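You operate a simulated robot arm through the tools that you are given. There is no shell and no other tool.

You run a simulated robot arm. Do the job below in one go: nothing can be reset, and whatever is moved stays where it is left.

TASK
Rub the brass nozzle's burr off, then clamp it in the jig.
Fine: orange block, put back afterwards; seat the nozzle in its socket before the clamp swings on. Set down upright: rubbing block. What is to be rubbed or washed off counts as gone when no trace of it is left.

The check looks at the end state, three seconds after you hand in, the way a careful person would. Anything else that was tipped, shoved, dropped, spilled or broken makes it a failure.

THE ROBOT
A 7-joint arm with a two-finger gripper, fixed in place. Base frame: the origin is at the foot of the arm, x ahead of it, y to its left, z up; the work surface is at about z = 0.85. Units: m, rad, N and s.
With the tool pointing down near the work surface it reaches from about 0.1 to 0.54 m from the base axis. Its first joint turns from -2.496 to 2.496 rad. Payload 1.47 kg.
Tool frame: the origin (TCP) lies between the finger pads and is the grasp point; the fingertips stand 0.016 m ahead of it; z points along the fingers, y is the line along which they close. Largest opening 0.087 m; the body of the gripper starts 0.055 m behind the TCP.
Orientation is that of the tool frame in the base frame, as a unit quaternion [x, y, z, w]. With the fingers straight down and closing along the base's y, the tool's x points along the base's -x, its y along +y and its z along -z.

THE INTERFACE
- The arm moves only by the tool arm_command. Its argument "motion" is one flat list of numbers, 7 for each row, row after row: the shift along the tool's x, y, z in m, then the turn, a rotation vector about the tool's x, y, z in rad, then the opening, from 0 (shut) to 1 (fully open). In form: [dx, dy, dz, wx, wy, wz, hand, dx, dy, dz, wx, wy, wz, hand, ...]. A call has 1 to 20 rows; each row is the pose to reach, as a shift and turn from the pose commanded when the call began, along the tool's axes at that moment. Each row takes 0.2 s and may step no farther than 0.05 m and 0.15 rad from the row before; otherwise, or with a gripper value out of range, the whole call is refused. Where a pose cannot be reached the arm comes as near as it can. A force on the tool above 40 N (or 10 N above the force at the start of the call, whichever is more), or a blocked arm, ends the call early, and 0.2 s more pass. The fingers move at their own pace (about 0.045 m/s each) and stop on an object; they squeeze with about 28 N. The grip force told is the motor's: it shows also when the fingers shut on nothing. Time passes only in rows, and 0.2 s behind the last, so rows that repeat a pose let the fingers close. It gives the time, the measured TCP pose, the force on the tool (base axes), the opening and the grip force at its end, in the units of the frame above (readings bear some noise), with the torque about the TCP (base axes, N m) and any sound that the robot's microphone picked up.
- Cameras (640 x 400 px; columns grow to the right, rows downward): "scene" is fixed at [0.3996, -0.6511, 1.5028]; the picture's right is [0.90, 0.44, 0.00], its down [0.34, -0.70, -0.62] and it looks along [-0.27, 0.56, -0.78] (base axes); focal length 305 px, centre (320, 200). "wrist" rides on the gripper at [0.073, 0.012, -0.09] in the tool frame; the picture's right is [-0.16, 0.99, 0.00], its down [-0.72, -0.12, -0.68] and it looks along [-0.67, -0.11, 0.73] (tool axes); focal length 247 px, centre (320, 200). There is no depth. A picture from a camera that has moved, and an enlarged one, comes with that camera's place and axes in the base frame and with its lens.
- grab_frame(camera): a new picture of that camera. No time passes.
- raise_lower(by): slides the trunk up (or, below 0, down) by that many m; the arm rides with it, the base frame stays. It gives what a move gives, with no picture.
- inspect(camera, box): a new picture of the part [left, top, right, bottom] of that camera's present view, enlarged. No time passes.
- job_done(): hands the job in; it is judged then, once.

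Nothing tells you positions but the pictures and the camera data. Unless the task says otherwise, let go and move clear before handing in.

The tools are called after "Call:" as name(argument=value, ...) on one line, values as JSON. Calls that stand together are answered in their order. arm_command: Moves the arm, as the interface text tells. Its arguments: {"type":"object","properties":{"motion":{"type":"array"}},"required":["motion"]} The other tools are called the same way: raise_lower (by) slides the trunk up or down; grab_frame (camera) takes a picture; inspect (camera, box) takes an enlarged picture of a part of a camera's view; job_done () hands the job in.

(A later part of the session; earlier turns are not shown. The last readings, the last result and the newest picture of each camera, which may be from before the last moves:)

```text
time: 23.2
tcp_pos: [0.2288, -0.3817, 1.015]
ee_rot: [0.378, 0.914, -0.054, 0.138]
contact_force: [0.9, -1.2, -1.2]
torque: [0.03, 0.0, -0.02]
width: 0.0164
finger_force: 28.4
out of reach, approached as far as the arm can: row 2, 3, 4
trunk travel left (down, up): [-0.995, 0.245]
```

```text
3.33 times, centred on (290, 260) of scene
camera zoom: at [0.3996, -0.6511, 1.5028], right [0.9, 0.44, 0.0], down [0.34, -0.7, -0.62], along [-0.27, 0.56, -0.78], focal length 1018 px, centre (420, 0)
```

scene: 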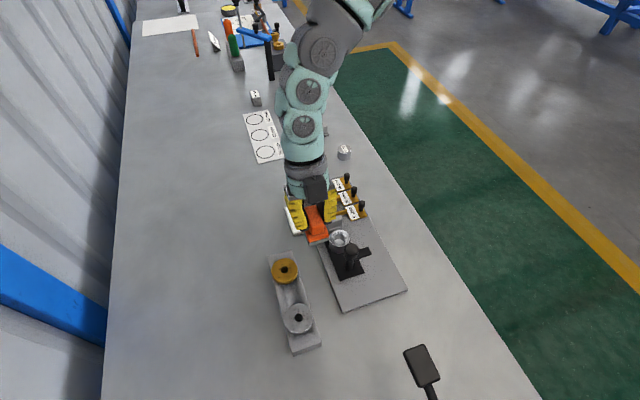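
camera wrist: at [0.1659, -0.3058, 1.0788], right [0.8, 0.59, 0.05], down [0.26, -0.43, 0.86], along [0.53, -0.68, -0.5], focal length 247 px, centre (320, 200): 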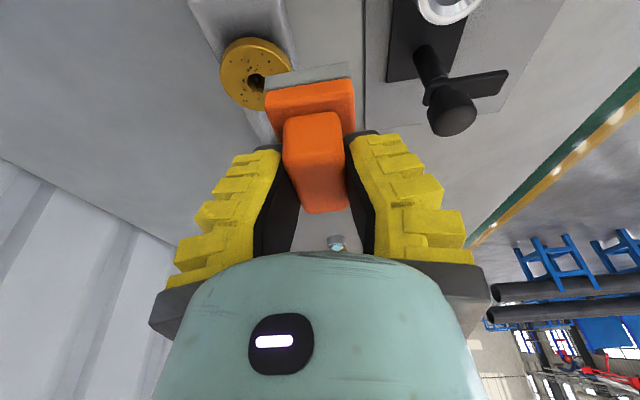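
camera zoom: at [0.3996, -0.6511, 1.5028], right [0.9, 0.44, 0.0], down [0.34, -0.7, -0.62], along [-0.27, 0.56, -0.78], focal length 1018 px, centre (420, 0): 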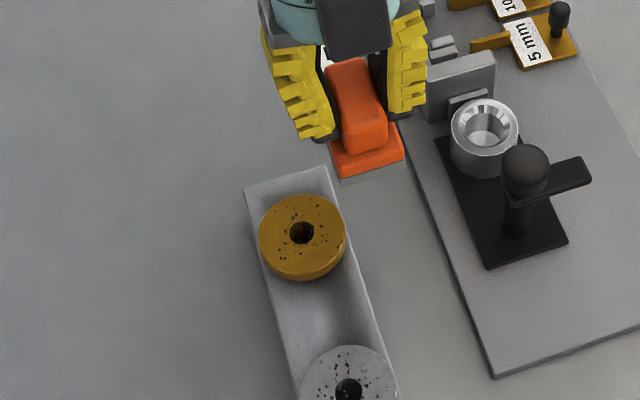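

The arm jammed short of the spot with this hand heading. I'll turn the hand about the vertical so that its lean lines up with the arm's radial direction, which also turns the block harmlessly.

Call:
arm_command(motion=[0, 0, 0, 0.0292, -0.0008, 0.0954, 0, 0, 0, 0, 0.0584, -0.0016, 0.1909, 0, 0, 0, 0, 0.0877, -0.0023, 0.2863, 0, 0, 0, 0, 0.0964, -0.0026, 0.315, 0, 0, 0, 0, 0.0964, -0.0026, 0.315, 0])

Call:
grab_frame(camera="scene")

```text
time: 24.4
tcp_pos: [0.2269, -0.3828, 1.0138]
ee_rot: [0.524, 0.838, -0.075, 0.128]
contact_force: [0.3, -0.8, -0.3]
torque: [-0.02, -0.04, -0.01]
width: 0.0161
finger_force: 27.9
trunk travel left (down, up): [-0.995, 0.245]
```

```text
taken
```

scene: 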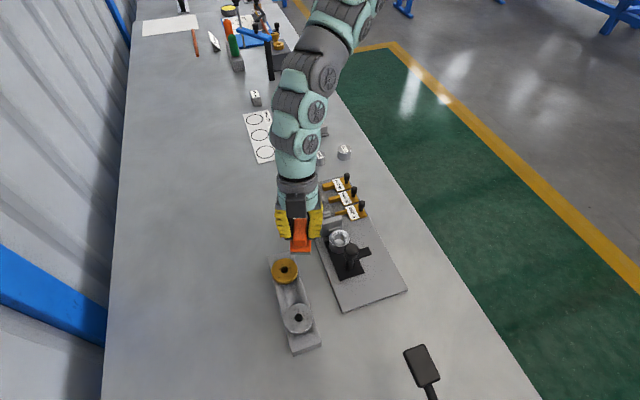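

The turn worked. Now moving over the nozzle with the new heading.

Call:
arm_command(motion=[-0.006, -0.0186, 0.0272, 0, 0, 0, 0, -0.0121, -0.0372, 0.0545, 0, 0, 0, 0, -0.0121, -0.0372, 0.0545, 0, 0, 0, 0])

Call:
grab_frame(camera="wrist")

Call:
inspect(camera="scene", box=[220, 200, 360, 320])

```text
time: 25.2
tcp_pos: [0.2205, -0.3865, 1.0087]
ee_rot: [0.524, 0.839, -0.075, 0.128]
contact_force: [1.2, 0.4, -1.8]
torque: [-0.03, 0.02, 0.01]
width: 0.0162
finger_force: 28.1
out of reach, approached as far as the arm can: row 1, 2, 3
trunk travel left (down, up): [-0.995, 0.245]
```

```text
taken
camera wrist: at [0.1869, -0.2962, 1.0724], right [0.95, 0.3, 0.05], down [0.11, -0.5, 0.86], along [0.28, -0.81, -0.51], focal length 247 px, centre (320, 200)
```

wrist: 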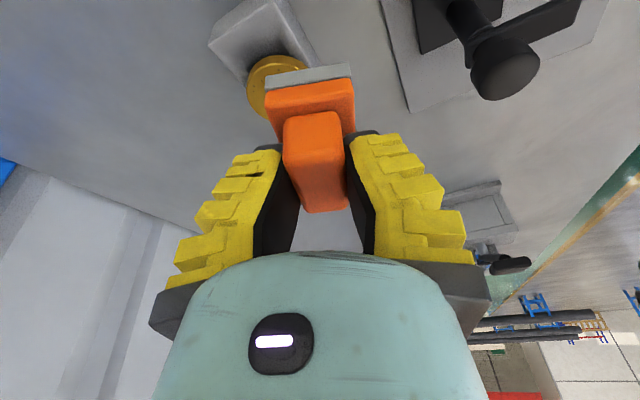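

```text
3.33 times, centred on (290, 260) of scene
camera zoom: at [0.3996, -0.6511, 1.5028], right [0.9, 0.44, 0.0], down [0.34, -0.7, -0.62], along [-0.27, 0.56, -0.78], focal length 1018 px, centre (420, 0)
```

zoom: 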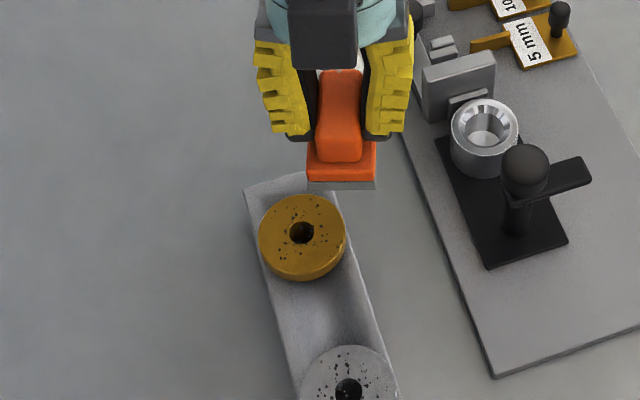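

Still limited there. A straighter arm should avoid whichever joint is jammed, so I'll raise the trunk another 10 cm and approach from above.

Call:
raise_lower(by=0.1)

Call:
arm_command(motion=[-0.0189, -0.0144, 0.0126, 0, 0, 0, 0, -0.026, -0.0296, 0.036, 0, 0, 0, 0, -0.0166, -0.03, 0.07, 0, 0, 0, 0, -0.005, -0.03, 0.108, 0, 0, 0, 0, 0.001, -0.03, 0.128, 0, 0, 0, 0, 0.001, -0.03, 0.128, 0, 0, 0, 0])

Call:
grab_frame(camera="scene")

```text
time: 26.6
tcp_pos: [0.2207, -0.3865, 1.1071]
ee_rot: [0.524, 0.839, -0.075, 0.127]
contact_force: [0.5, 0.2, -0.9]
torque: [-0.03, 0.0, -0.02]
width: 0.0163
finger_force: 27.4
trunk travel left (down, up): [-1.095, 0.145]
```

```text
time: 28.0
tcp_pos: [0.2039, -0.3407, 1.074]
ee_rot: [0.524, 0.839, -0.073, 0.126]
contact_force: [1.4, -2.3, -0.9]
torque: [0.13, 0.16, 0.0]
width: 0.0165
finger_force: 27.7
out of reach, approached as far as the arm can: row 1, 2, 3, 4, 5, 6
trunk travel left (down, up): [-1.095, 0.145]
```

```text
taken
```

scene: 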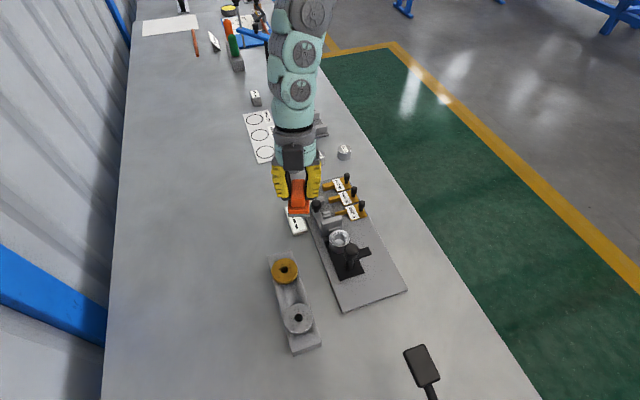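

The last limit looks like full stretch, so for the tray the trunk should sit about 8 cm below its starting height. I'll first lift the arm so that the block will clear everything, then lower the trunk.

Call:
arm_command(motion=[-0.0147, 0.0004, -0.0477, 0, 0, 0, 0, -0.0293, 0.0008, -0.0954, 0, 0, 0, 0, -0.061, -0.0106, -0.1087, 0, 0, 0, 0, -0.0927, -0.022, -0.122, 0, 0, 0, 0, -0.1243, -0.0333, -0.1354, 0, 0, 0, 0, -0.1243, -0.0333, -0.1354, 0, 0, 0, 0])

Call:
grab_frame(camera="scene")

```text
time: 28.6
tcp_pos: [0.303, -0.4164, 1.1853]
ee_rot: [0.416, 0.882, -0.134, 0.176]
contact_force: [0.0, 0.6, -1.3]
torque: [0.02, 0.03, -0.02]
width: 0.0167
finger_force: 27.9
out of reach, approached as far as the arm can: row 2
trunk travel left (down, up): [-1.095, 0.145]
stopped in row 3: the arm was blocked; the commanded pose is now the measured one
```

```text
taken
```

scene: 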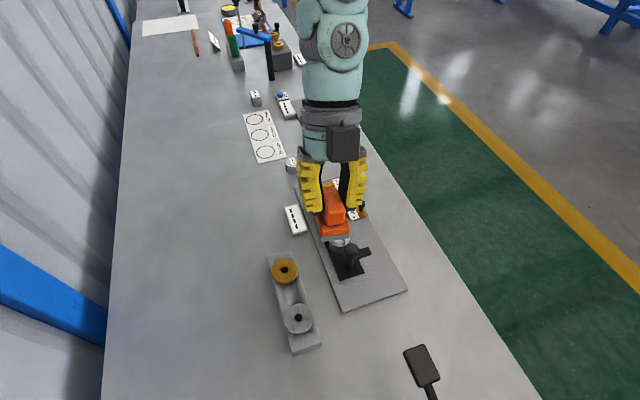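

The solver jumped and the hand swung to (0.303, -0.416, 1.185) with extra tilt, still gripping the block. I'll restore the level orientation in small steps in place.

Call:
arm_command(motion=[0, 0, 0, -0.0046, 0.0499, 0.0782, 0, 0, 0, 0, -0.0092, 0.0999, 0.1565, 0, 0, 0, 0, -0.0138, 0.1498, 0.2347, 0, 0, 0, 0, -0.0138, 0.1498, 0.2347, 0])

Call:
grab_frame(camera="scene")

Call:
grab_frame(camera="wrist")

```text
time: 29.6
tcp_pos: [0.3015, -0.4158, 1.1866]
ee_rot: [0.523, 0.839, -0.074, 0.128]
contact_force: [-0.9, -0.1, -1.9]
torque: [-0.01, 0.01, 0.02]
width: 0.0166
finger_force: 28.1
trunk travel left (down, up): [-1.095, 0.145]
```

```text
taken
```

scene: 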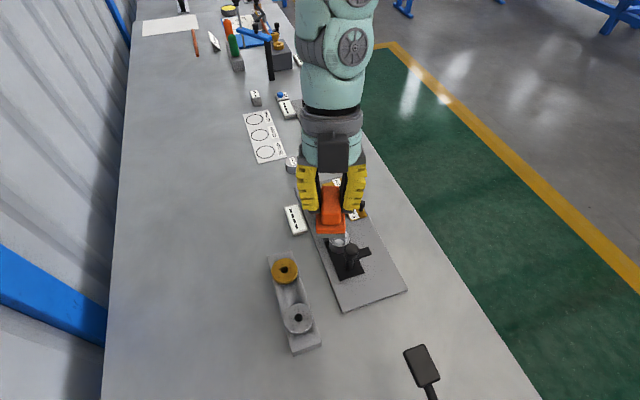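

```text
taken
camera wrist: at [0.2677, -0.325, 1.2504], right [0.95, 0.3, 0.05], down [0.11, -0.5, 0.86], along [0.29, -0.81, -0.51], focal length 247 px, centre (320, 200)
```

wrist: 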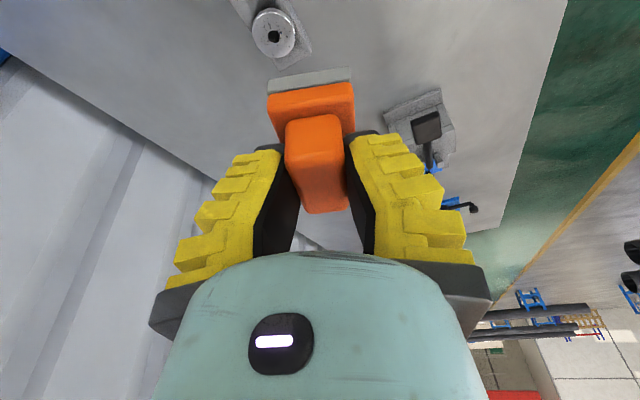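

Orientation restored. Now sliding sideways at the same height to be over the brass nozzle, in small steps.

Call:
arm_command(motion=[0.0074, -0.0223, -0.0025, 0, 0, 0, 0, 0.0148, -0.0446, -0.005, 0, 0, 0, 0, 0.0222, -0.0669, -0.0074, 0, 0, 0, 0, 0.0296, -0.0892, -0.0099, 0, 0, 0, 0, 0.0296, -0.0892, -0.0099, 0, 0, 0, 0])

Call:
grab_frame(camera="scene")

```text
time: 30.8
tcp_pos: [0.208, -0.4287, 1.188]
ee_rot: [0.522, 0.84, -0.075, 0.128]
contact_force: [-0.6, -0.5, -1.2]
torque: [0.01, -0.04, -0.01]
width: 0.0166
finger_force: 27.9
trunk travel left (down, up): [-1.095, 0.145]
```

```text
taken
```

scene: 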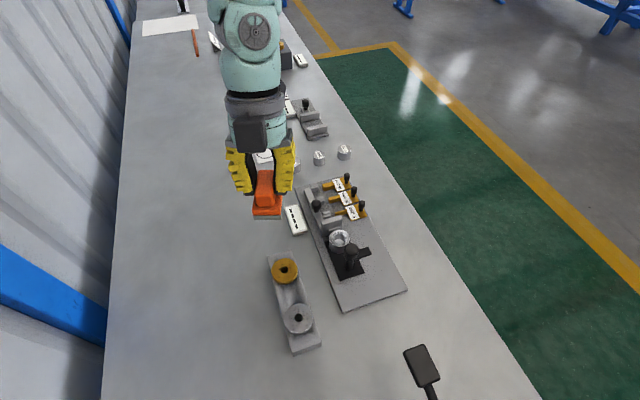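

The block is above the nozzle at z = 1.188. Lowering the trunk 0.21 m brings it to about 4 cm above contact... leaving clearance of roughly 3 cm.

Call:
raise_lower(by=-0.21)

Call:
grab_frame(camera="wrist")

Call:
inspect(camera="scene", box=[220, 200, 360, 320])

```text
time: 33.0
tcp_pos: [0.2088, -0.4275, 0.9775]
ee_rot: [0.522, 0.84, -0.075, 0.127]
contact_force: [1.0, -0.4, -0.5]
torque: [0.01, 0.02, 0.03]
width: 0.0165
finger_force: 27.8
trunk travel left (down, up): [-0.885, 0.355]
```

```text
taken
camera wrist: at [0.1746, -0.3374, 1.0412], right [0.95, 0.3, 0.05], down [0.11, -0.5, 0.86], along [0.29, -0.81, -0.51], focal length 247 px, centre (320, 200)
```

wrist: 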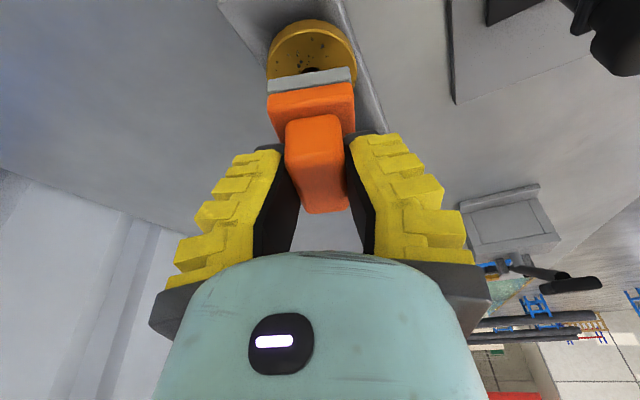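

```text
3.33 times, centred on (290, 260) of scene
camera zoom: at [0.3996, -0.6511, 1.5028], right [0.9, 0.44, 0.0], down [0.34, -0.7, -0.62], along [-0.27, 0.56, -0.78], focal length 1018 px, centre (420, 0)
```

zoom: 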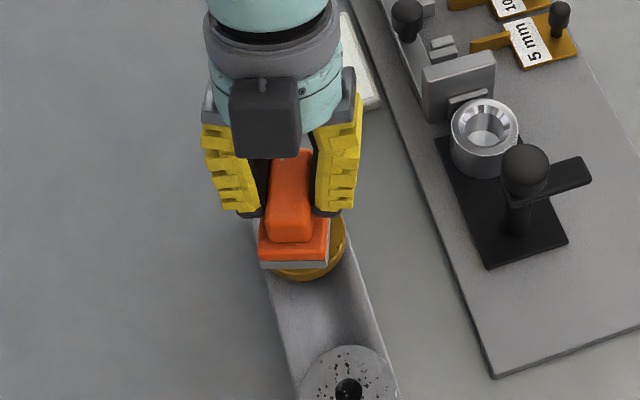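

The block hovers right over the nozzle. I'll descend to just above expected contact (TCP z about 0.951), centring slightly.

Call:
arm_command(motion=[0.0066, -0.0009, 0.0115, 0, 0, 0, 0, 0.0131, -0.0018, 0.0231, 0, 0, 0, 0, 0.0131, -0.0018, 0.0231, 0, 0, 0, 0])

Call:
inspect(camera="scene", box=[220, 200, 360, 320])

Call:
inspect(camera="wrist", box=[220, 10, 400, 140])

```text
time: 33.9
tcp_pos: [0.2054, -0.4208, 0.9522]
ee_rot: [0.522, 0.84, -0.074, 0.128]
contact_force: [-0.2, 1.2, -0.9]
torque: [0.0, -0.04, 0.03]
width: 0.0167
finger_force: 27.8
trunk travel left (down, up): [-0.885, 0.355]
```

```text
3.33 times, centred on (290, 260) of scene
camera zoom: at [0.3996, -0.6511, 1.5028], right [0.9, 0.44, 0.0], down [0.34, -0.7, -0.62], along [-0.27, 0.56, -0.78], focal length 1018 px, centre (420, 0)
```

zoom: 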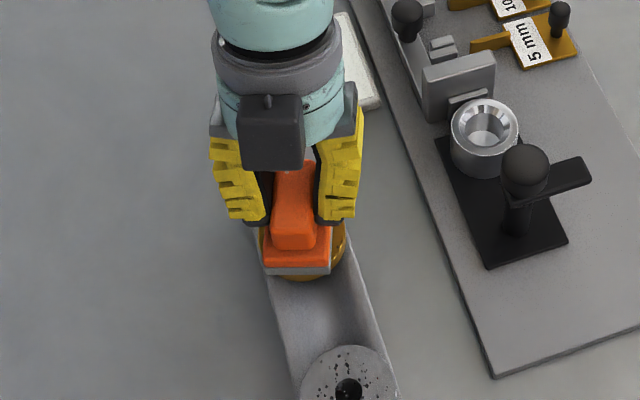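

```text
3.08 times, centred on (310, 75) of wrist
camera zoom: at [0.1708, -0.3314, 1.0157], right [0.95, 0.3, 0.05], down [0.11, -0.5, 0.86], along [0.29, -0.81, -0.51], focal length 760 px, centre (351, 585)
```

zoom: 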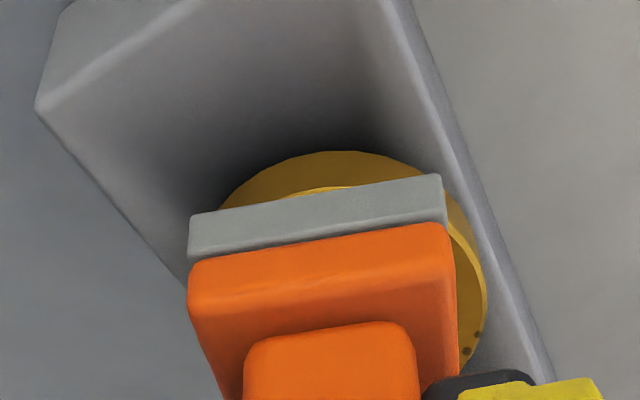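

Nearly touching. I'll probe down in 2 mm steps and watch the vertical force.

Call:
arm_command(motion=[0.0006, 0, 0.0019, 0, 0, 0, 0, 0.0012, 0, 0.0038, 0, 0, 0, 0, 0.0012, 0, 0.0038, 0, 0, 0, 0])

Call:
arm_command(motion=[0.0003, 0, 0.001, 0, 0, 0, 0, 0.0006, 0, 0.0019, 0, 0, 0, 0, 0.0006, 0, 0.0019, 0, 0, 0, 0])

```text
time: 34.6
tcp_pos: [0.2044, -0.4225, 0.9479]
ee_rot: [0.522, 0.84, -0.074, 0.129]
contact_force: [-0.2, 2.4, 9.3]
torque: [0.15, 0.08, -0.01]
width: 0.0194
finger_force: 27.8
trunk travel left (down, up): [-0.885, 0.355]
```

```text
time: 35.5
tcp_pos: [0.2041, -0.4246, 0.9467]
ee_rot: [0.522, 0.84, -0.075, 0.128]
contact_force: [-0.9, 5.6, 18.0]
torque: [0.25, 0.07, -0.01]
width: 0.0245
finger_force: 27.5
trunk travel left (down, up): [-0.885, 0.355]
```

Contact is made at about z = 0.949 with about 18 N now. I'll ease off slightly and make a short, gentle rubbing stroke to check that nothing slides.

Call:
arm_command(motion=[-0.0002, 0, -0.0008, 0, 0, 0, 0, -0.0002, 0.005, -0.0008, 0, 0, 0, 0, -0.0002, 0.01, -0.0008, 0, 0, 0, 0, -0.0002, 0.005, -0.0008, 0, 0, 0, 0, -0.0002, 0, -0.0008, 0, 0, 0, 0, -0.0002, -0.005, -0.0008, 0, 0, 0, 0, -0.0002, 0.0, -0.0008, 0, 0, 0, 0, -0.0002, 0.003, -0.0008, 0, 0, 0, 0])

Call:
inspect(camera="scene", box=[220, 200, 360, 320])

Call:
inspect(camera="wrist", box=[220, 10, 400, 140])

```text
time: 37.2
tcp_pos: [0.2069, -0.4236, 0.9474]
ee_rot: [0.523, 0.839, -0.076, 0.129]
contact_force: [-1.8, -0.4, 14.5]
torque: [-0.09, 0.01, -0.01]
width: 0.0219
finger_force: 27.7
trunk travel left (down, up): [-0.885, 0.355]
```

```text
3.33 times, centred on (290, 260) of scene
camera zoom: at [0.3996, -0.6511, 1.5028], right [0.9, 0.44, 0.0], down [0.34, -0.7, -0.62], along [-0.27, 0.56, -0.78], focal length 1018 px, centre (420, 0)
```

zoom: 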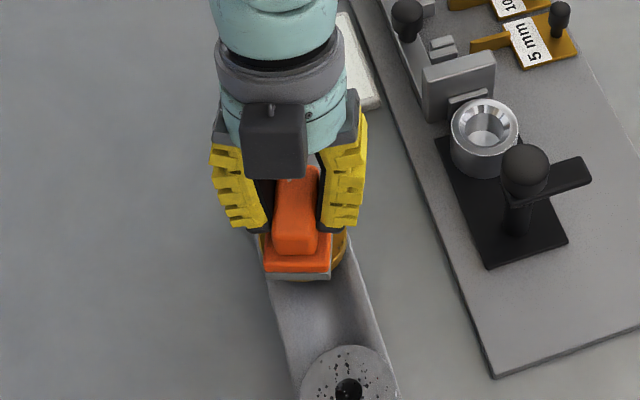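

```text
3.08 times, centred on (310, 75) of wrist
camera zoom: at [0.1728, -0.333, 1.0107], right [0.95, 0.3, 0.05], down [0.11, -0.49, 0.86], along [0.29, -0.82, -0.5], focal length 760 px, centre (351, 585)
```

zoom: 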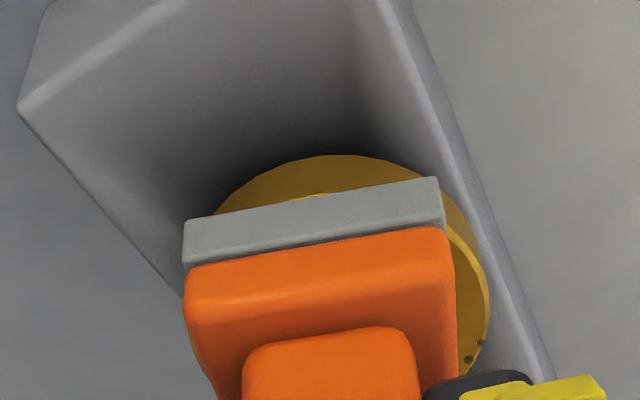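

Tray and nozzle stayed put and the pressure is about 15 N. Now a fuller rubbing pattern, circling wide enough to cover the whole top face.

Call:
arm_command(motion=[0, 0.006, 0, 0, 0, 0, 0, 0, 0.012, 0, 0, 0, 0, 0, -0.0038, 0.014, 0.0012, 0, 0, 0, 0, -0.0076, 0.01, 0.0023, 0, 0, 0, 0, -0.0095, 0.004, 0.0029, 0, 0, 0, 0, -0.0076, -0.002, 0.0023, 0, 0, 0, 0, -0.0038, -0.007, 0.0012, 0, 0, 0, 0, 0, -0.009, 0, 0, 0, 0, 0, 0.0038, -0.007, -0.0012, 0, 0, 0, 0, 0.0076, -0.002, -0.0023, 0, 0, 0, 0, 0.0095, 0.004, -0.0029, 0, 0, 0, 0, 0.0076, 0.01, -0.0023, 0, 0, 0, 0, 0.0038, 0.014, -0.0012, 0, 0, 0, 0, 0, 0.012, 0, 0, 0, 0, 0, 0, 0.006, 0, 0, 0, 0, 0, 0, 0, 0, 0, 0, 0, 0, 0, -0.006, 0, 0, 0, 0, 0, 0, 0, 0, 0, 0, 0, 0, 0, 0.006, 0, 0, 0, 0, 0, 0, 0.003, 0, 0, 0, 0, 0])

Call:
inspect(camera="scene", box=[220, 200, 360, 320])

Call:
inspect(camera="wrist", box=[220, 10, 400, 140])

```text
time: 41.5
tcp_pos: [0.2118, -0.4216, 0.9471]
ee_rot: [0.522, 0.84, -0.075, 0.129]
contact_force: [-0.7, -2.3, 6.2]
torque: [-0.26, -0.02, -0.02]
width: 0.0188
finger_force: 28.1
trunk travel left (down, up): [-0.885, 0.355]
```

```text
3.33 times, centred on (290, 260) of scene
camera zoom: at [0.3996, -0.6511, 1.5028], right [0.9, 0.44, 0.0], down [0.34, -0.7, -0.62], along [-0.27, 0.56, -0.78], focal length 1018 px, centre (420, 0)
```

zoom: 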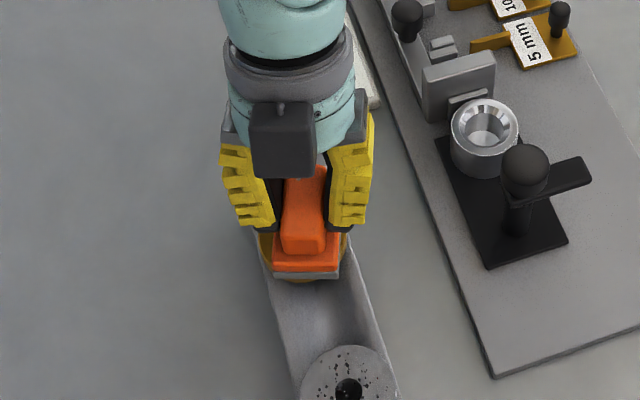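

```text
3.08 times, centred on (310, 75) of wrist
camera zoom: at [0.1768, -0.3306, 1.0112], right [0.95, 0.3, 0.05], down [0.11, -0.5, 0.86], along [0.29, -0.81, -0.5], focal length 760 px, centre (351, 585)
```

zoom: 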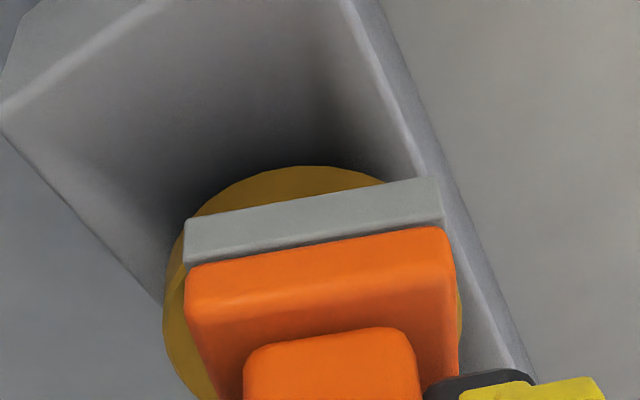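

I'll lift off and slide the block aside to inspect the nozzle's face.

Call:
arm_command(motion=[-0.0044, 0.0001, -0.0144, 0, 0, 0, 0, -0.0088, 0.0002, -0.0287, 0, 0, 0, 0, -0.0088, -0.033, -0.0287, 0, 0, 0, 0, -0.0088, -0.066, -0.0287, 0, 0, 0, 0, -0.0088, -0.1, -0.0287, 0, 0, 0, 0, -0.0088, -0.1, -0.0287, 0, 0, 0, 0])

Call:
inspect(camera="scene", box=[255, 240, 335, 300])

Call:
grab_frame(camera="scene")

Call:
grab_frame(camera="wrist")

```text
time: 42.9
tcp_pos: [0.1271, -0.4453, 0.9898]
ee_rot: [0.522, 0.84, -0.075, 0.128]
contact_force: [0.3, 0.3, -1.7]
torque: [0.02, -0.02, 0.02]
width: 0.0167
finger_force: 27.7
out of reach, approached as far as the arm can: row 4, 5, 6
trunk travel left (down, up): [-0.885, 0.355]
```

```text
6.67 times, centred on (295, 270) of scene
camera zoom: at [0.3996, -0.6511, 1.5028], right [0.9, 0.44, 0.0], down [0.34, -0.7, -0.62], along [-0.27, 0.56, -0.78], focal length 2036 px, centre (487, -267)
```

zoom: 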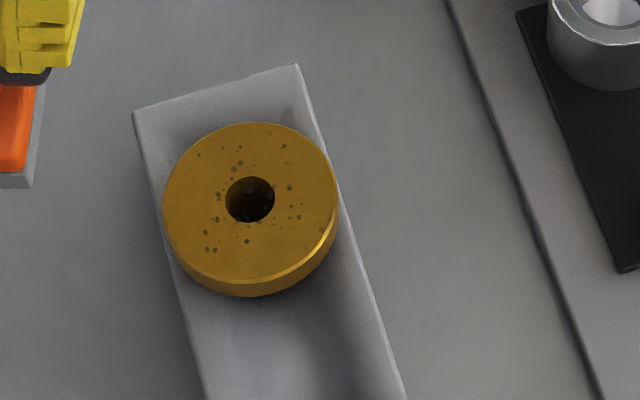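

```text
taken
```

scene: 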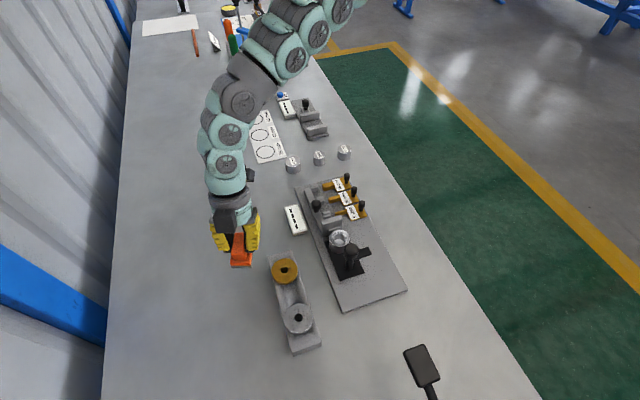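

```text
taken
camera wrist: at [0.0935, -0.355, 1.0537], right [0.95, 0.3, 0.05], down [0.11, -0.5, 0.86], along [0.29, -0.81, -0.5], focal length 247 px, centre (320, 200)
```

wrist: 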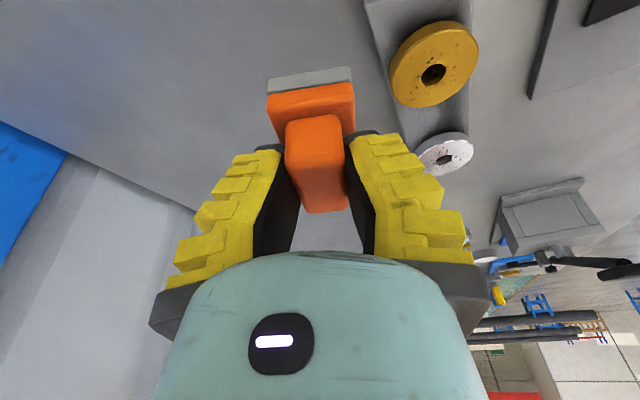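

The specks are clearly fading and the nozzle has not moved. I'll return above the nozzle and continue rubbing.

Call:
arm_command(motion=[-0.0036, 0.0272, 0.0065, 0, 0, 0, 0, -0.0073, 0.0543, 0.0129, 0, 0, 0, 0, -0.0109, 0.0815, 0.0194, 0, 0, 0, 0, -0.0109, 0.0815, 0.0194, 0, 0, 0, 0])

```text
time: 43.9
tcp_pos: [0.2082, -0.4241, 0.9759]
ee_rot: [0.523, 0.839, -0.074, 0.128]
contact_force: [-1.0, 0.5, -0.5]
torque: [0.01, 0.0, -0.01]
width: 0.0168
finger_force: 28.0
trunk travel left (down, up): [-0.885, 0.355]
```

Above the nozzle again; lowering to a firm contact.

Call:
arm_command(motion=[0.0041, 0, 0.0136, 0, 0, 0, 0, 0.007, 0, 0.0229, 0, 0, 0, 0, 0.0077, 0, 0.0253, 0, 0, 0, 0, 0.0083, 0, 0.0272, 0, 0, 0, 0, 0.0083, 0, 0.0272, 0, 0, 0, 0])

```text
time: 45.0
tcp_pos: [0.2092, -0.4251, 0.9473]
ee_rot: [0.523, 0.839, -0.076, 0.128]
contact_force: [-2.3, 4.5, 14.2]
torque: [0.27, 0.11, -0.04]
width: 0.0224
finger_force: 28.1
trunk travel left (down, up): [-0.885, 0.355]
```

Contact at 14 N. Rubbing with back-and-forth strokes over the entire face.

Call:
arm_command(motion=[0.0038, 0.006, -0.0012, 0, 0, 0, 0, 0.0076, -0.002, -0.0023, 0, 0, 0, 0, 0.0076, -0.011, -0.0023, 0, 0, 0, 0, 0.0076, -0.002, -0.0023, 0, 0, 0, 0, 0.0076, 0.008, -0.0023, 0, 0, 0, 0, 0.0029, 0.008, -0.0009, 0, 0, 0, 0, 0.0029, -0.002, -0.0009, 0, 0, 0, 0, 0.0029, -0.012, -0.0009, 0, 0, 0, 0, -0.0019, -0.012, 0.0006, 0, 0, 0, 0, -0.0019, -0.002, 0.0006, 0, 0, 0, 0, -0.0019, 0.008, 0.0006, 0, 0, 0, 0, -0.0067, 0.008, 0.002, 0, 0, 0, 0, -0.0067, -0.002, 0.002, 0, 0, 0, 0, -0.0067, -0.012, 0.002, 0, 0, 0, 0, -0.0105, -0.006, 0.0032, 0, 0, 0, 0, -0.0105, 0.004, 0.0032, 0, 0, 0, 0, -0.0057, 0.004, 0.0017, 0, 0, 0, 0, 0, 0.004, 0, 0, 0, 0, 0, 0.0048, -0.002, -0.0015, 0, 0, 0, 0, 0, -0.002, 0, 0, 0, 0, 0])

Call:
inspect(camera="scene", box=[220, 200, 360, 320])

Call:
inspect(camera="wrist", box=[220, 10, 400, 140])

```text
time: 49.2
tcp_pos: [0.207, -0.4244, 0.9447]
ee_rot: [0.523, 0.839, -0.075, 0.128]
contact_force: [0.7, 5.0, 19.4]
torque: [0.19, 0.01, 0.01]
width: 0.0258
finger_force: 27.9
out of reach, approached as far as the arm can: row 14, 15
trunk travel left (down, up): [-0.885, 0.355]
```

```text
3.33 times, centred on (290, 260) of scene
camera zoom: at [0.3996, -0.6511, 1.5028], right [0.9, 0.44, 0.0], down [0.34, -0.7, -0.62], along [-0.27, 0.56, -0.78], focal length 1018 px, centre (420, 0)
```

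zoom: 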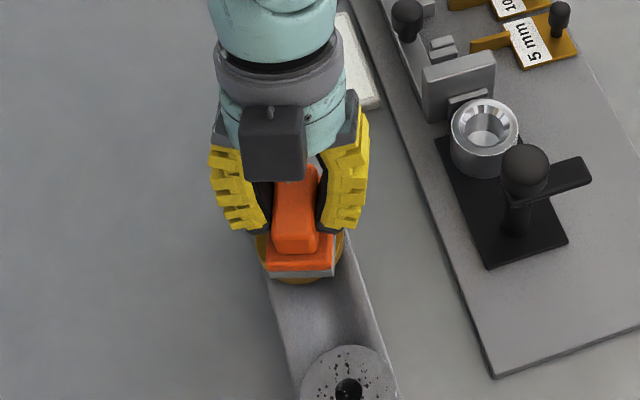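

```text
3.08 times, centred on (310, 75) of wrist
camera zoom: at [0.1728, -0.3338, 1.0101], right [0.95, 0.3, 0.05], down [0.11, -0.5, 0.86], along [0.29, -0.81, -0.51], focal length 760 px, centre (351, 585)
```

zoom: 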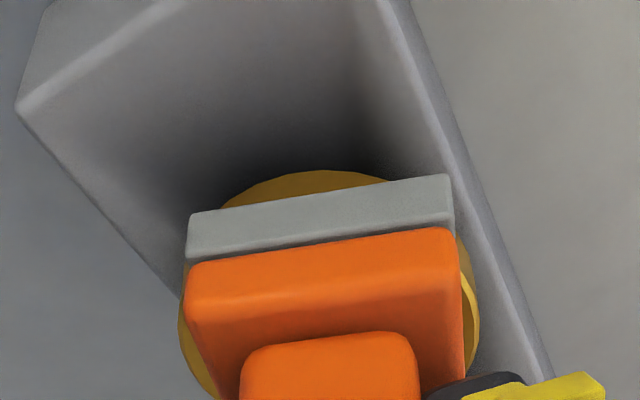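

The force crept to 19 N; I'll ease off a millimetre and make one more full set of strokes.

Call:
arm_command(motion=[-0.0003, 0.005, -0.001, 0, 0, 0, 0, -0.0003, 0.011, -0.001, 0, 0, 0, 0, 0.0045, 0.011, -0.0025, 0, 0, 0, 0, 0.0045, 0.002, -0.0025, 0, 0, 0, 0, 0.0045, -0.008, -0.0025, 0, 0, 0, 0, 0.0083, -0.008, -0.0036, 0, 0, 0, 0, 0.0083, 0.002, -0.0036, 0, 0, 0, 0, 0.0083, 0.01, -0.0036, 0, 0, 0, 0, 0.0035, 0.01, -0.0022, 0, 0, 0, 0, -0.0003, 0.002, -0.001, 0, 0, 0, 0, -0.0003, -0.008, -0.001, 0, 0, 0, 0, -0.0041, -0.006, 0.0002, 0, 0, 0, 0, -0.006, 0.002, 0.0007, 0, 0, 0, 0, -0.006, 0.01, 0.0007, 0, 0, 0, 0, -0.0022, 0.01, -0.0004, 0, 0, 0, 0, -0.0022, 0.001, -0.0004, 0, 0, 0, 0, -0.0022, -0.008, -0.0004, 0, 0, 0, 0, 0.0016, -0.004, -0.0016, 0, 0, 0, 0, 0.0016, 0.005, -0.0016, 0, 0, 0, 0, -0.0003, 0, -0.001, 0, 0, 0, 0])

Call:
inspect(camera="scene", box=[220, 200, 360, 320])

```text
time: 53.5
tcp_pos: [0.2066, -0.424, 0.9465]
ee_rot: [0.522, 0.84, -0.074, 0.128]
contact_force: [-3.0, 5.3, 14.6]
torque: [0.33, 0.18, -0.01]
width: 0.0227
finger_force: 28.1
trunk travel left (down, up): [-0.885, 0.355]
```

```text
3.33 times, centred on (290, 260) of scene
camera zoom: at [0.3996, -0.6511, 1.5028], right [0.9, 0.44, 0.0], down [0.34, -0.7, -0.62], along [-0.27, 0.56, -0.78], focal length 1018 px, centre (420, 0)
```

zoom: 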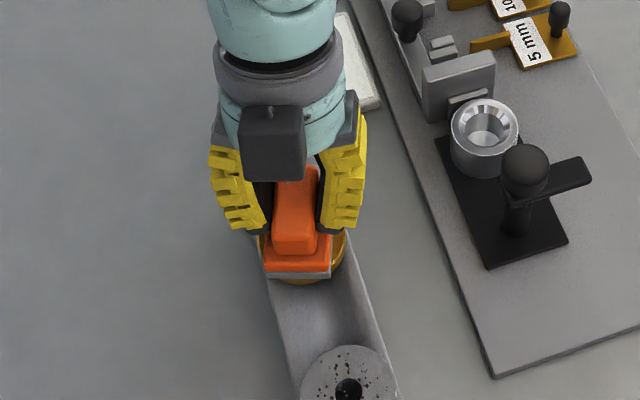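

Lifting off and sliding aside again to inspect.

Call:
arm_command(motion=[-0.0044, 0.0001, -0.0144, 0, 0, 0, 0, -0.0088, 0.0002, -0.0287, 0, 0, 0, 0, -0.0088, -0.028, -0.0287, 0, 0, 0, 0, -0.0088, -0.056, -0.0287, 0, 0, 0, 0, -0.0088, -0.085, -0.0287, 0, 0, 0, 0, -0.0088, -0.085, -0.0287, 0, 0, 0, 0])

Call:
inspect(camera="scene", box=[255, 240, 335, 300])

Call:
grab_frame(camera="wrist")

```text
time: 54.9
tcp_pos: [0.1376, -0.4419, 0.9868]
ee_rot: [0.522, 0.84, -0.075, 0.128]
contact_force: [1.1, 0.5, -2.5]
torque: [0.05, 0.01, -0.01]
width: 0.0168
finger_force: 27.7
out of reach, approached as far as the arm can: row 4, 5, 6
trunk travel left (down, up): [-0.885, 0.355]
```

```text
6.67 times, centred on (295, 270) of scene
camera zoom: at [0.3996, -0.6511, 1.5028], right [0.9, 0.44, 0.0], down [0.34, -0.7, -0.62], along [-0.27, 0.56, -0.78], focal length 2036 px, centre (487, -267)
```

zoom: 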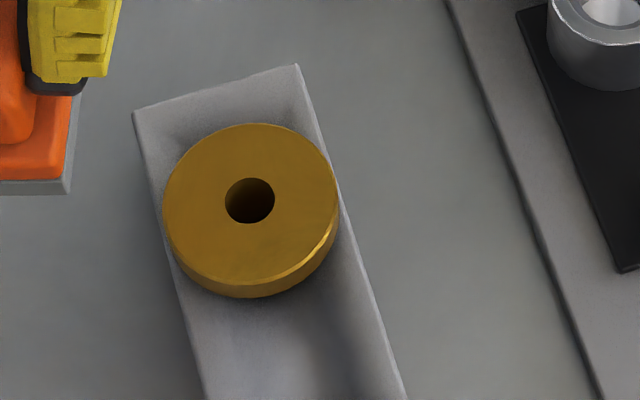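

```text
taken
camera wrist: at [0.1026, -0.3517, 1.0497], right [0.95, 0.3, 0.06], down [0.11, -0.5, 0.86], along [0.29, -0.81, -0.5], focal length 247 px, centre (320, 200)
```

wrist: 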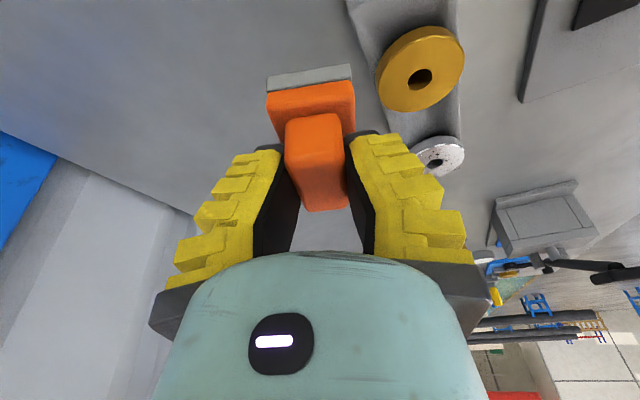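

Specks look gone. I'll enlarge the nozzle from both cameras to make sure that no trace is left.

Call:
inspect(camera="scene", box=[272, 255, 300, 279])

Call:
inspect(camera="wrist", box=[365, 15, 475, 120])

```text
16.00 times, centred on (286, 267) of scene
camera zoom: at [0.3996, -0.6511, 1.5028], right [0.9, 0.44, 0.0], down [0.34, -0.7, -0.62], along [-0.27, 0.56, -0.78], focal length 4885 px, centre (864, -872)
```

zoom: 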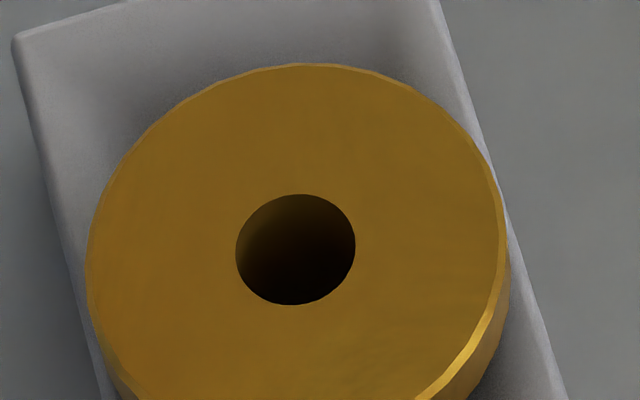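

```text
3.81 times, centred on (420, 68) of wrist
camera zoom: at [0.1026, -0.3517, 1.0497], right [0.95, 0.3, 0.06], down [0.11, -0.5, 0.86], along [0.29, -0.81, -0.5], focal length 941 px, centre (-61, 705)
```

zoom: 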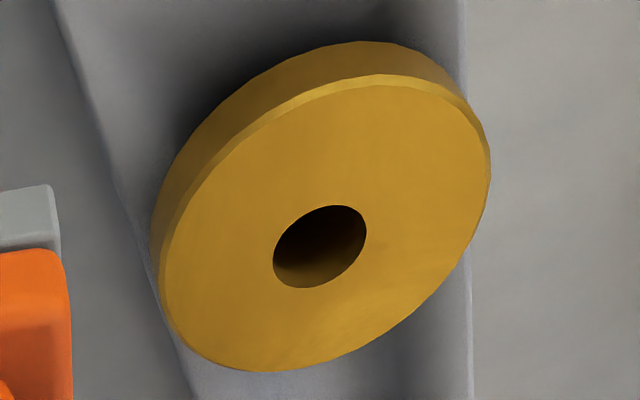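

No trace of burr remains on the brass nozzle. Next, return the orange block: I'll retrace over the nozzle, then carry it outward while turning back to its original heading.

Call:
arm_command(motion=[-0.0071, 0.0349, 0.0009, 0, 0, 0, 0, -0.0142, 0.0698, 0.0018, 0, 0, 0, 0, -0.0321, 0.098, -0.0135, -0.0241, 0.0007, -0.0789, 0, -0.05, 0.1263, -0.0287, -0.0482, 0.0013, -0.1577, 0, -0.0678, 0.1545, -0.044, -0.0722, 0.002, -0.2366, 0, -0.0857, 0.1828, -0.0592, -0.0963, 0.0026, -0.3154, 0, -0.0857, 0.1828, -0.0592, -0.0963, 0.0026, -0.3154, 0])

Call:
grab_frame(camera="scene")

```text
time: 56.5
tcp_pos: [0.3313, -0.4183, 1.0695]
ee_rot: [0.378, 0.914, -0.053, 0.138]
contact_force: [0.1, -0.1, -2.0]
torque: [-0.01, -0.04, -0.02]
width: 0.0167
finger_force: 28.1
trunk travel left (down, up): [-0.885, 0.355]
```

```text
taken
```

scene: 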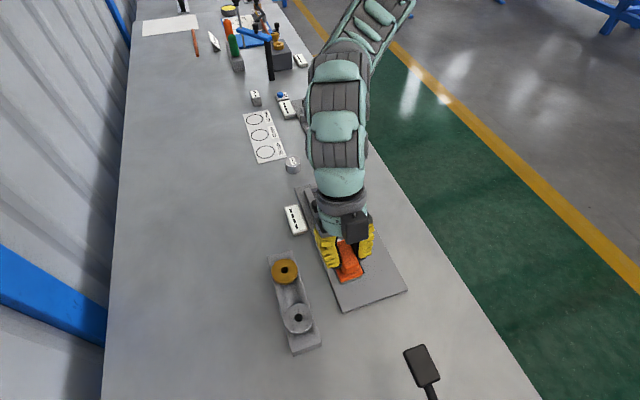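

Good. Continuing outward and up a little.

Call:
arm_command(motion=[-0.0185, 0.0183, -0.0118, 0, 0, 0, 0, -0.0369, 0.0365, -0.0235, 0, 0, 0, 0, -0.0554, 0.0548, -0.0353, 0, 0, 0, 0, -0.0554, 0.0548, -0.0353, 0, 0, 0, 0])

Call:
raise_lower(by=-0.1)

Call:
grab_frame(camera="scene")

```text
time: 57.5
tcp_pos: [0.3966, -0.4118, 1.1203]
ee_rot: [0.378, 0.914, -0.052, 0.139]
contact_force: [-0.3, 0.6, -1.3]
torque: [0.0, 0.01, -0.01]
width: 0.017
finger_force: 27.9
trunk travel left (down, up): [-0.885, 0.355]
```

```text
time: 58.8
tcp_pos: [0.3969, -0.4119, 1.0195]
ee_rot: [0.377, 0.914, -0.052, 0.138]
contact_force: [0.2, 0.6, -1.0]
torque: [0.03, -0.02, 0.02]
width: 0.0171
finger_force: 27.8
trunk travel left (down, up): [-0.785, 0.455]
```

```text
taken
```

scene: 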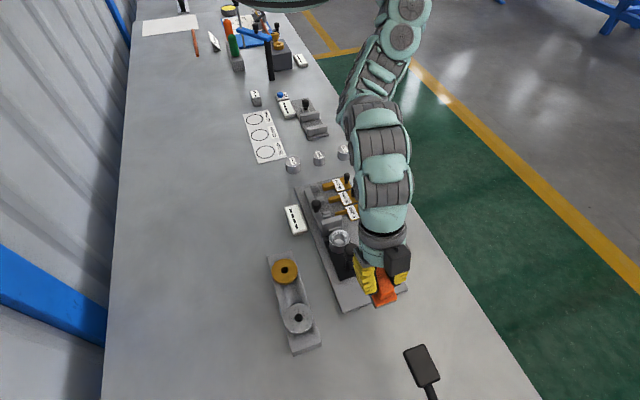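

Now farther out toward the block's spot, then the last bit of trunk lowering.

Call:
arm_command(motion=[-0.0229, 0.0096, 0.0016, 0, 0, 0, 0, -0.0457, 0.0192, 0.0032, 0, 0, 0, 0, -0.0457, 0.0192, 0.0032, 0, 0, 0, 0])

Call:
raise_lower(by=-0.07)

Call:
grab_frame(camera="wrist")

Call:
inspect(camera="scene", box=[330, 260, 450, 400])

```text
time: 59.6
tcp_pos: [0.4415, -0.4296, 1.0305]
ee_rot: [0.376, 0.915, -0.052, 0.138]
contact_force: [0.7, 0.7, -1.1]
torque: [0.01, 0.02, 0.0]
width: 0.0171
finger_force: 27.8
trunk travel left (down, up): [-0.785, 0.455]
```

```text
time: 60.7
tcp_pos: [0.4417, -0.4301, 0.9611]
ee_rot: [0.378, 0.914, -0.053, 0.137]
contact_force: [0.3, -0.3, -1.0]
torque: [-0.01, 0.02, 0.0]
width: 0.017
finger_force: 27.9
trunk travel left (down, up): [-0.715, 0.525]
```

```text
taken
camera wrist: at [0.381, -0.3547, 1.0248], right [0.8, 0.59, 0.05], down [0.26, -0.43, 0.86], along [0.54, -0.68, -0.51], focal length 247 px, centre (320, 200)
```

wrist: 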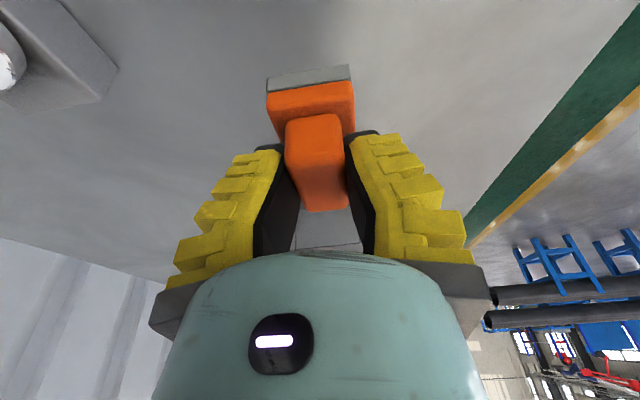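

```text
2.86 times, centred on (390, 330) of scene
camera zoom: at [0.3996, -0.6511, 1.5028], right [0.9, 0.44, 0.0], down [0.34, -0.7, -0.62], along [-0.27, 0.56, -0.78], focal length 872 px, centre (120, -171)
```

zoom: 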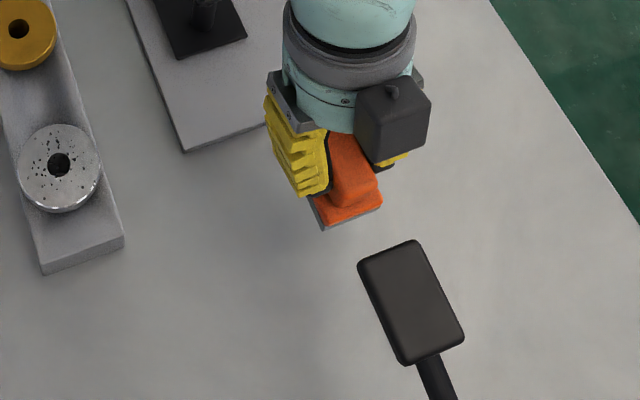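

The block is right beside its old spot. I'll move over the original position and lower to just above the surface.

Call:
arm_command(motion=[-0.0041, 0.006, 0.0126, 0, 0, 0, 0, -0.0041, 0.006, 0.0294, 0, 0, 0, 0, -0.0041, 0.006, 0.0441, 0, 0, 0, 0, 0.0015, 0.0058, 0.0625, 0, 0, 0, 0, 0.0015, 0.0058, 0.0625, 0, 0, 0, 0])

Call:
inspect(camera="scene", box=[330, 260, 450, 400])

```text
time: 61.9
tcp_pos: [0.4593, -0.4362, 0.9]
ee_rot: [0.377, 0.914, -0.054, 0.138]
contact_force: [0.0, -0.3, 1.3]
torque: [-0.08, 0.02, 0.03]
width: 0.0171
finger_force: 27.9
trunk travel left (down, up): [-0.715, 0.525]
```

```text
2.86 times, centred on (390, 330) of scene
camera zoom: at [0.3996, -0.6511, 1.5028], right [0.9, 0.44, 0.0], down [0.34, -0.7, -0.62], along [-0.27, 0.56, -0.78], focal length 872 px, centre (120, -171)
```

zoom: 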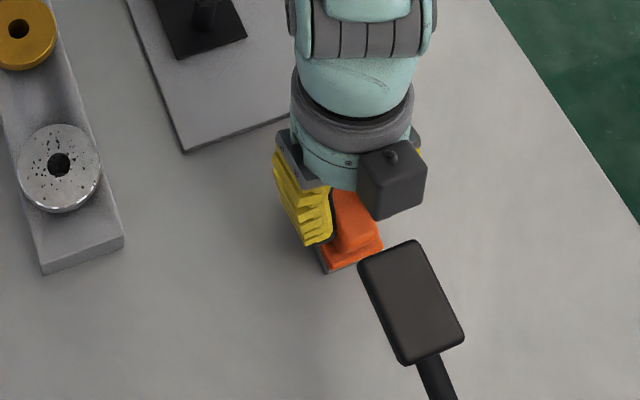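

It is just touching the surface within 2 mm of its old place. I'll correct sideways slightly and set it down fully.

Call:
arm_command(motion=[-0.0003, -0.0018, -0.001, 0, 0, 0, 0, 0.0006, -0.0018, 0.0019, 0, 0, 0, 0, 0.0012, -0.0018, 0.0038, 0, 0, 0, 0, 0.0012, -0.0018, 0.0038, 0, 0, 0, 0])

```text
time: 62.9
tcp_pos: [0.459, -0.4407, 0.8989]
ee_rot: [0.377, 0.914, -0.053, 0.14]
contact_force: [-2.6, 3.5, 13.5]
torque: [-0.22, -0.16, 0.01]
width: 0.0218
finger_force: 28.4
trunk travel left (down, up): [-0.715, 0.525]
```

Call:
grab_frame(camera="wrist")

Call:
inspect(camera="scene", box=[370, 300, 430, 370])

```text
taken
camera wrist: at [0.3968, -0.3643, 0.962], right [0.8, 0.59, 0.05], down [0.26, -0.43, 0.86], along [0.54, -0.68, -0.5], focal length 247 px, centre (320, 200)
```

wrist: 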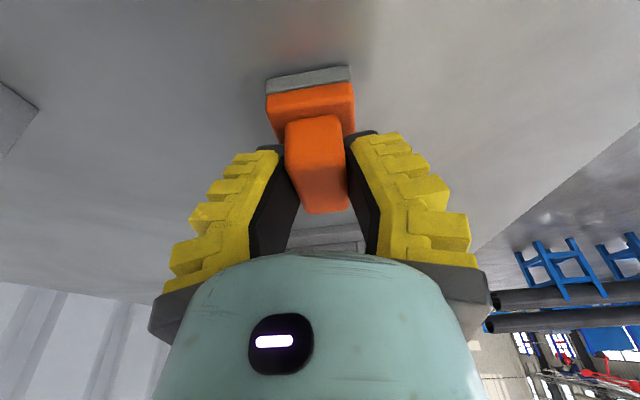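

```text
5.71 times, centred on (400, 335) of scene
camera zoom: at [0.3996, -0.6511, 1.5028], right [0.9, 0.44, 0.0], down [0.34, -0.7, -0.62], along [-0.27, 0.56, -0.78], focal length 1745 px, centre (-137, -571)
```

zoom: 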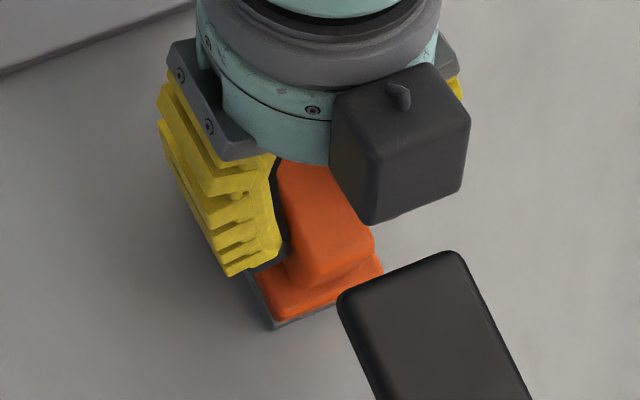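

The block is seated about 3 mm outward of its old spot. I'll ease the pressure, nudge it back inward, and release.

Call:
arm_command(motion=[0.0018, 0, -0.0026, 0, 0, 0, 0, 0.0018, 0, -0.0026, 0, 0, 0, 0, 0.0018, 0, -0.0026, 0, 0, 0, 0.3, 0.0018, 0, -0.0026, 0, 0, 0, 0.6, 0.0018, 0, -0.0026, 0, 0, 0, 1, 0.0018, 0, -0.0026, 0, 0, 0, 1, 0.0018, 0, -0.0026, 0, 0, 0, 1])

Call:
grab_frame(camera="wrist")

Call:
inspect(camera="scene", box=[370, 300, 430, 370])

```text
time: 64.5
tcp_pos: [0.4555, -0.4369, 0.8988]
ee_rot: [0.377, 0.914, -0.052, 0.139]
contact_force: [-0.8, 0.4, 0.6]
torque: [-0.01, 0.03, 0.0]
width: 0.0868
finger_force: 0.0
trunk travel left (down, up): [-0.715, 0.525]
```

```text
taken
camera wrist: at [0.3939, -0.3615, 0.963], right [0.8, 0.59, 0.05], down [0.26, -0.43, 0.86], along [0.54, -0.68, -0.51], focal length 247 px, centre (320, 200)
```

wrist: 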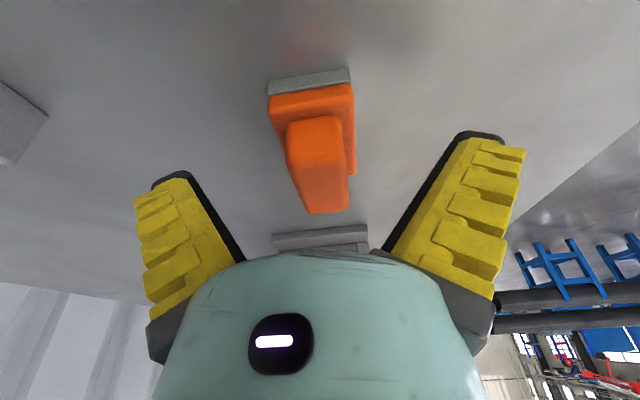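

```text
5.71 times, centred on (400, 335) of scene
camera zoom: at [0.3996, -0.6511, 1.5028], right [0.9, 0.44, 0.0], down [0.34, -0.7, -0.62], along [-0.27, 0.56, -0.78], focal length 1745 px, centre (-137, -571)
```

zoom: 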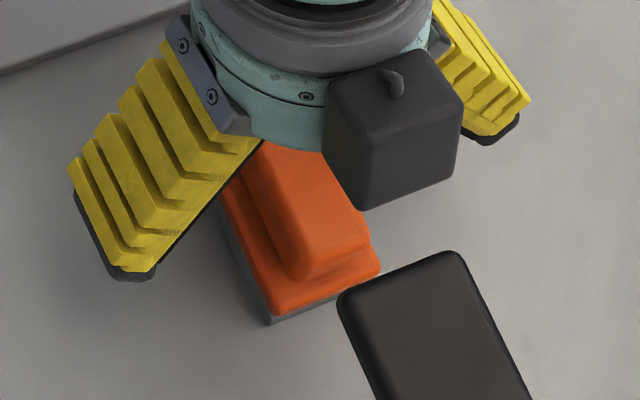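

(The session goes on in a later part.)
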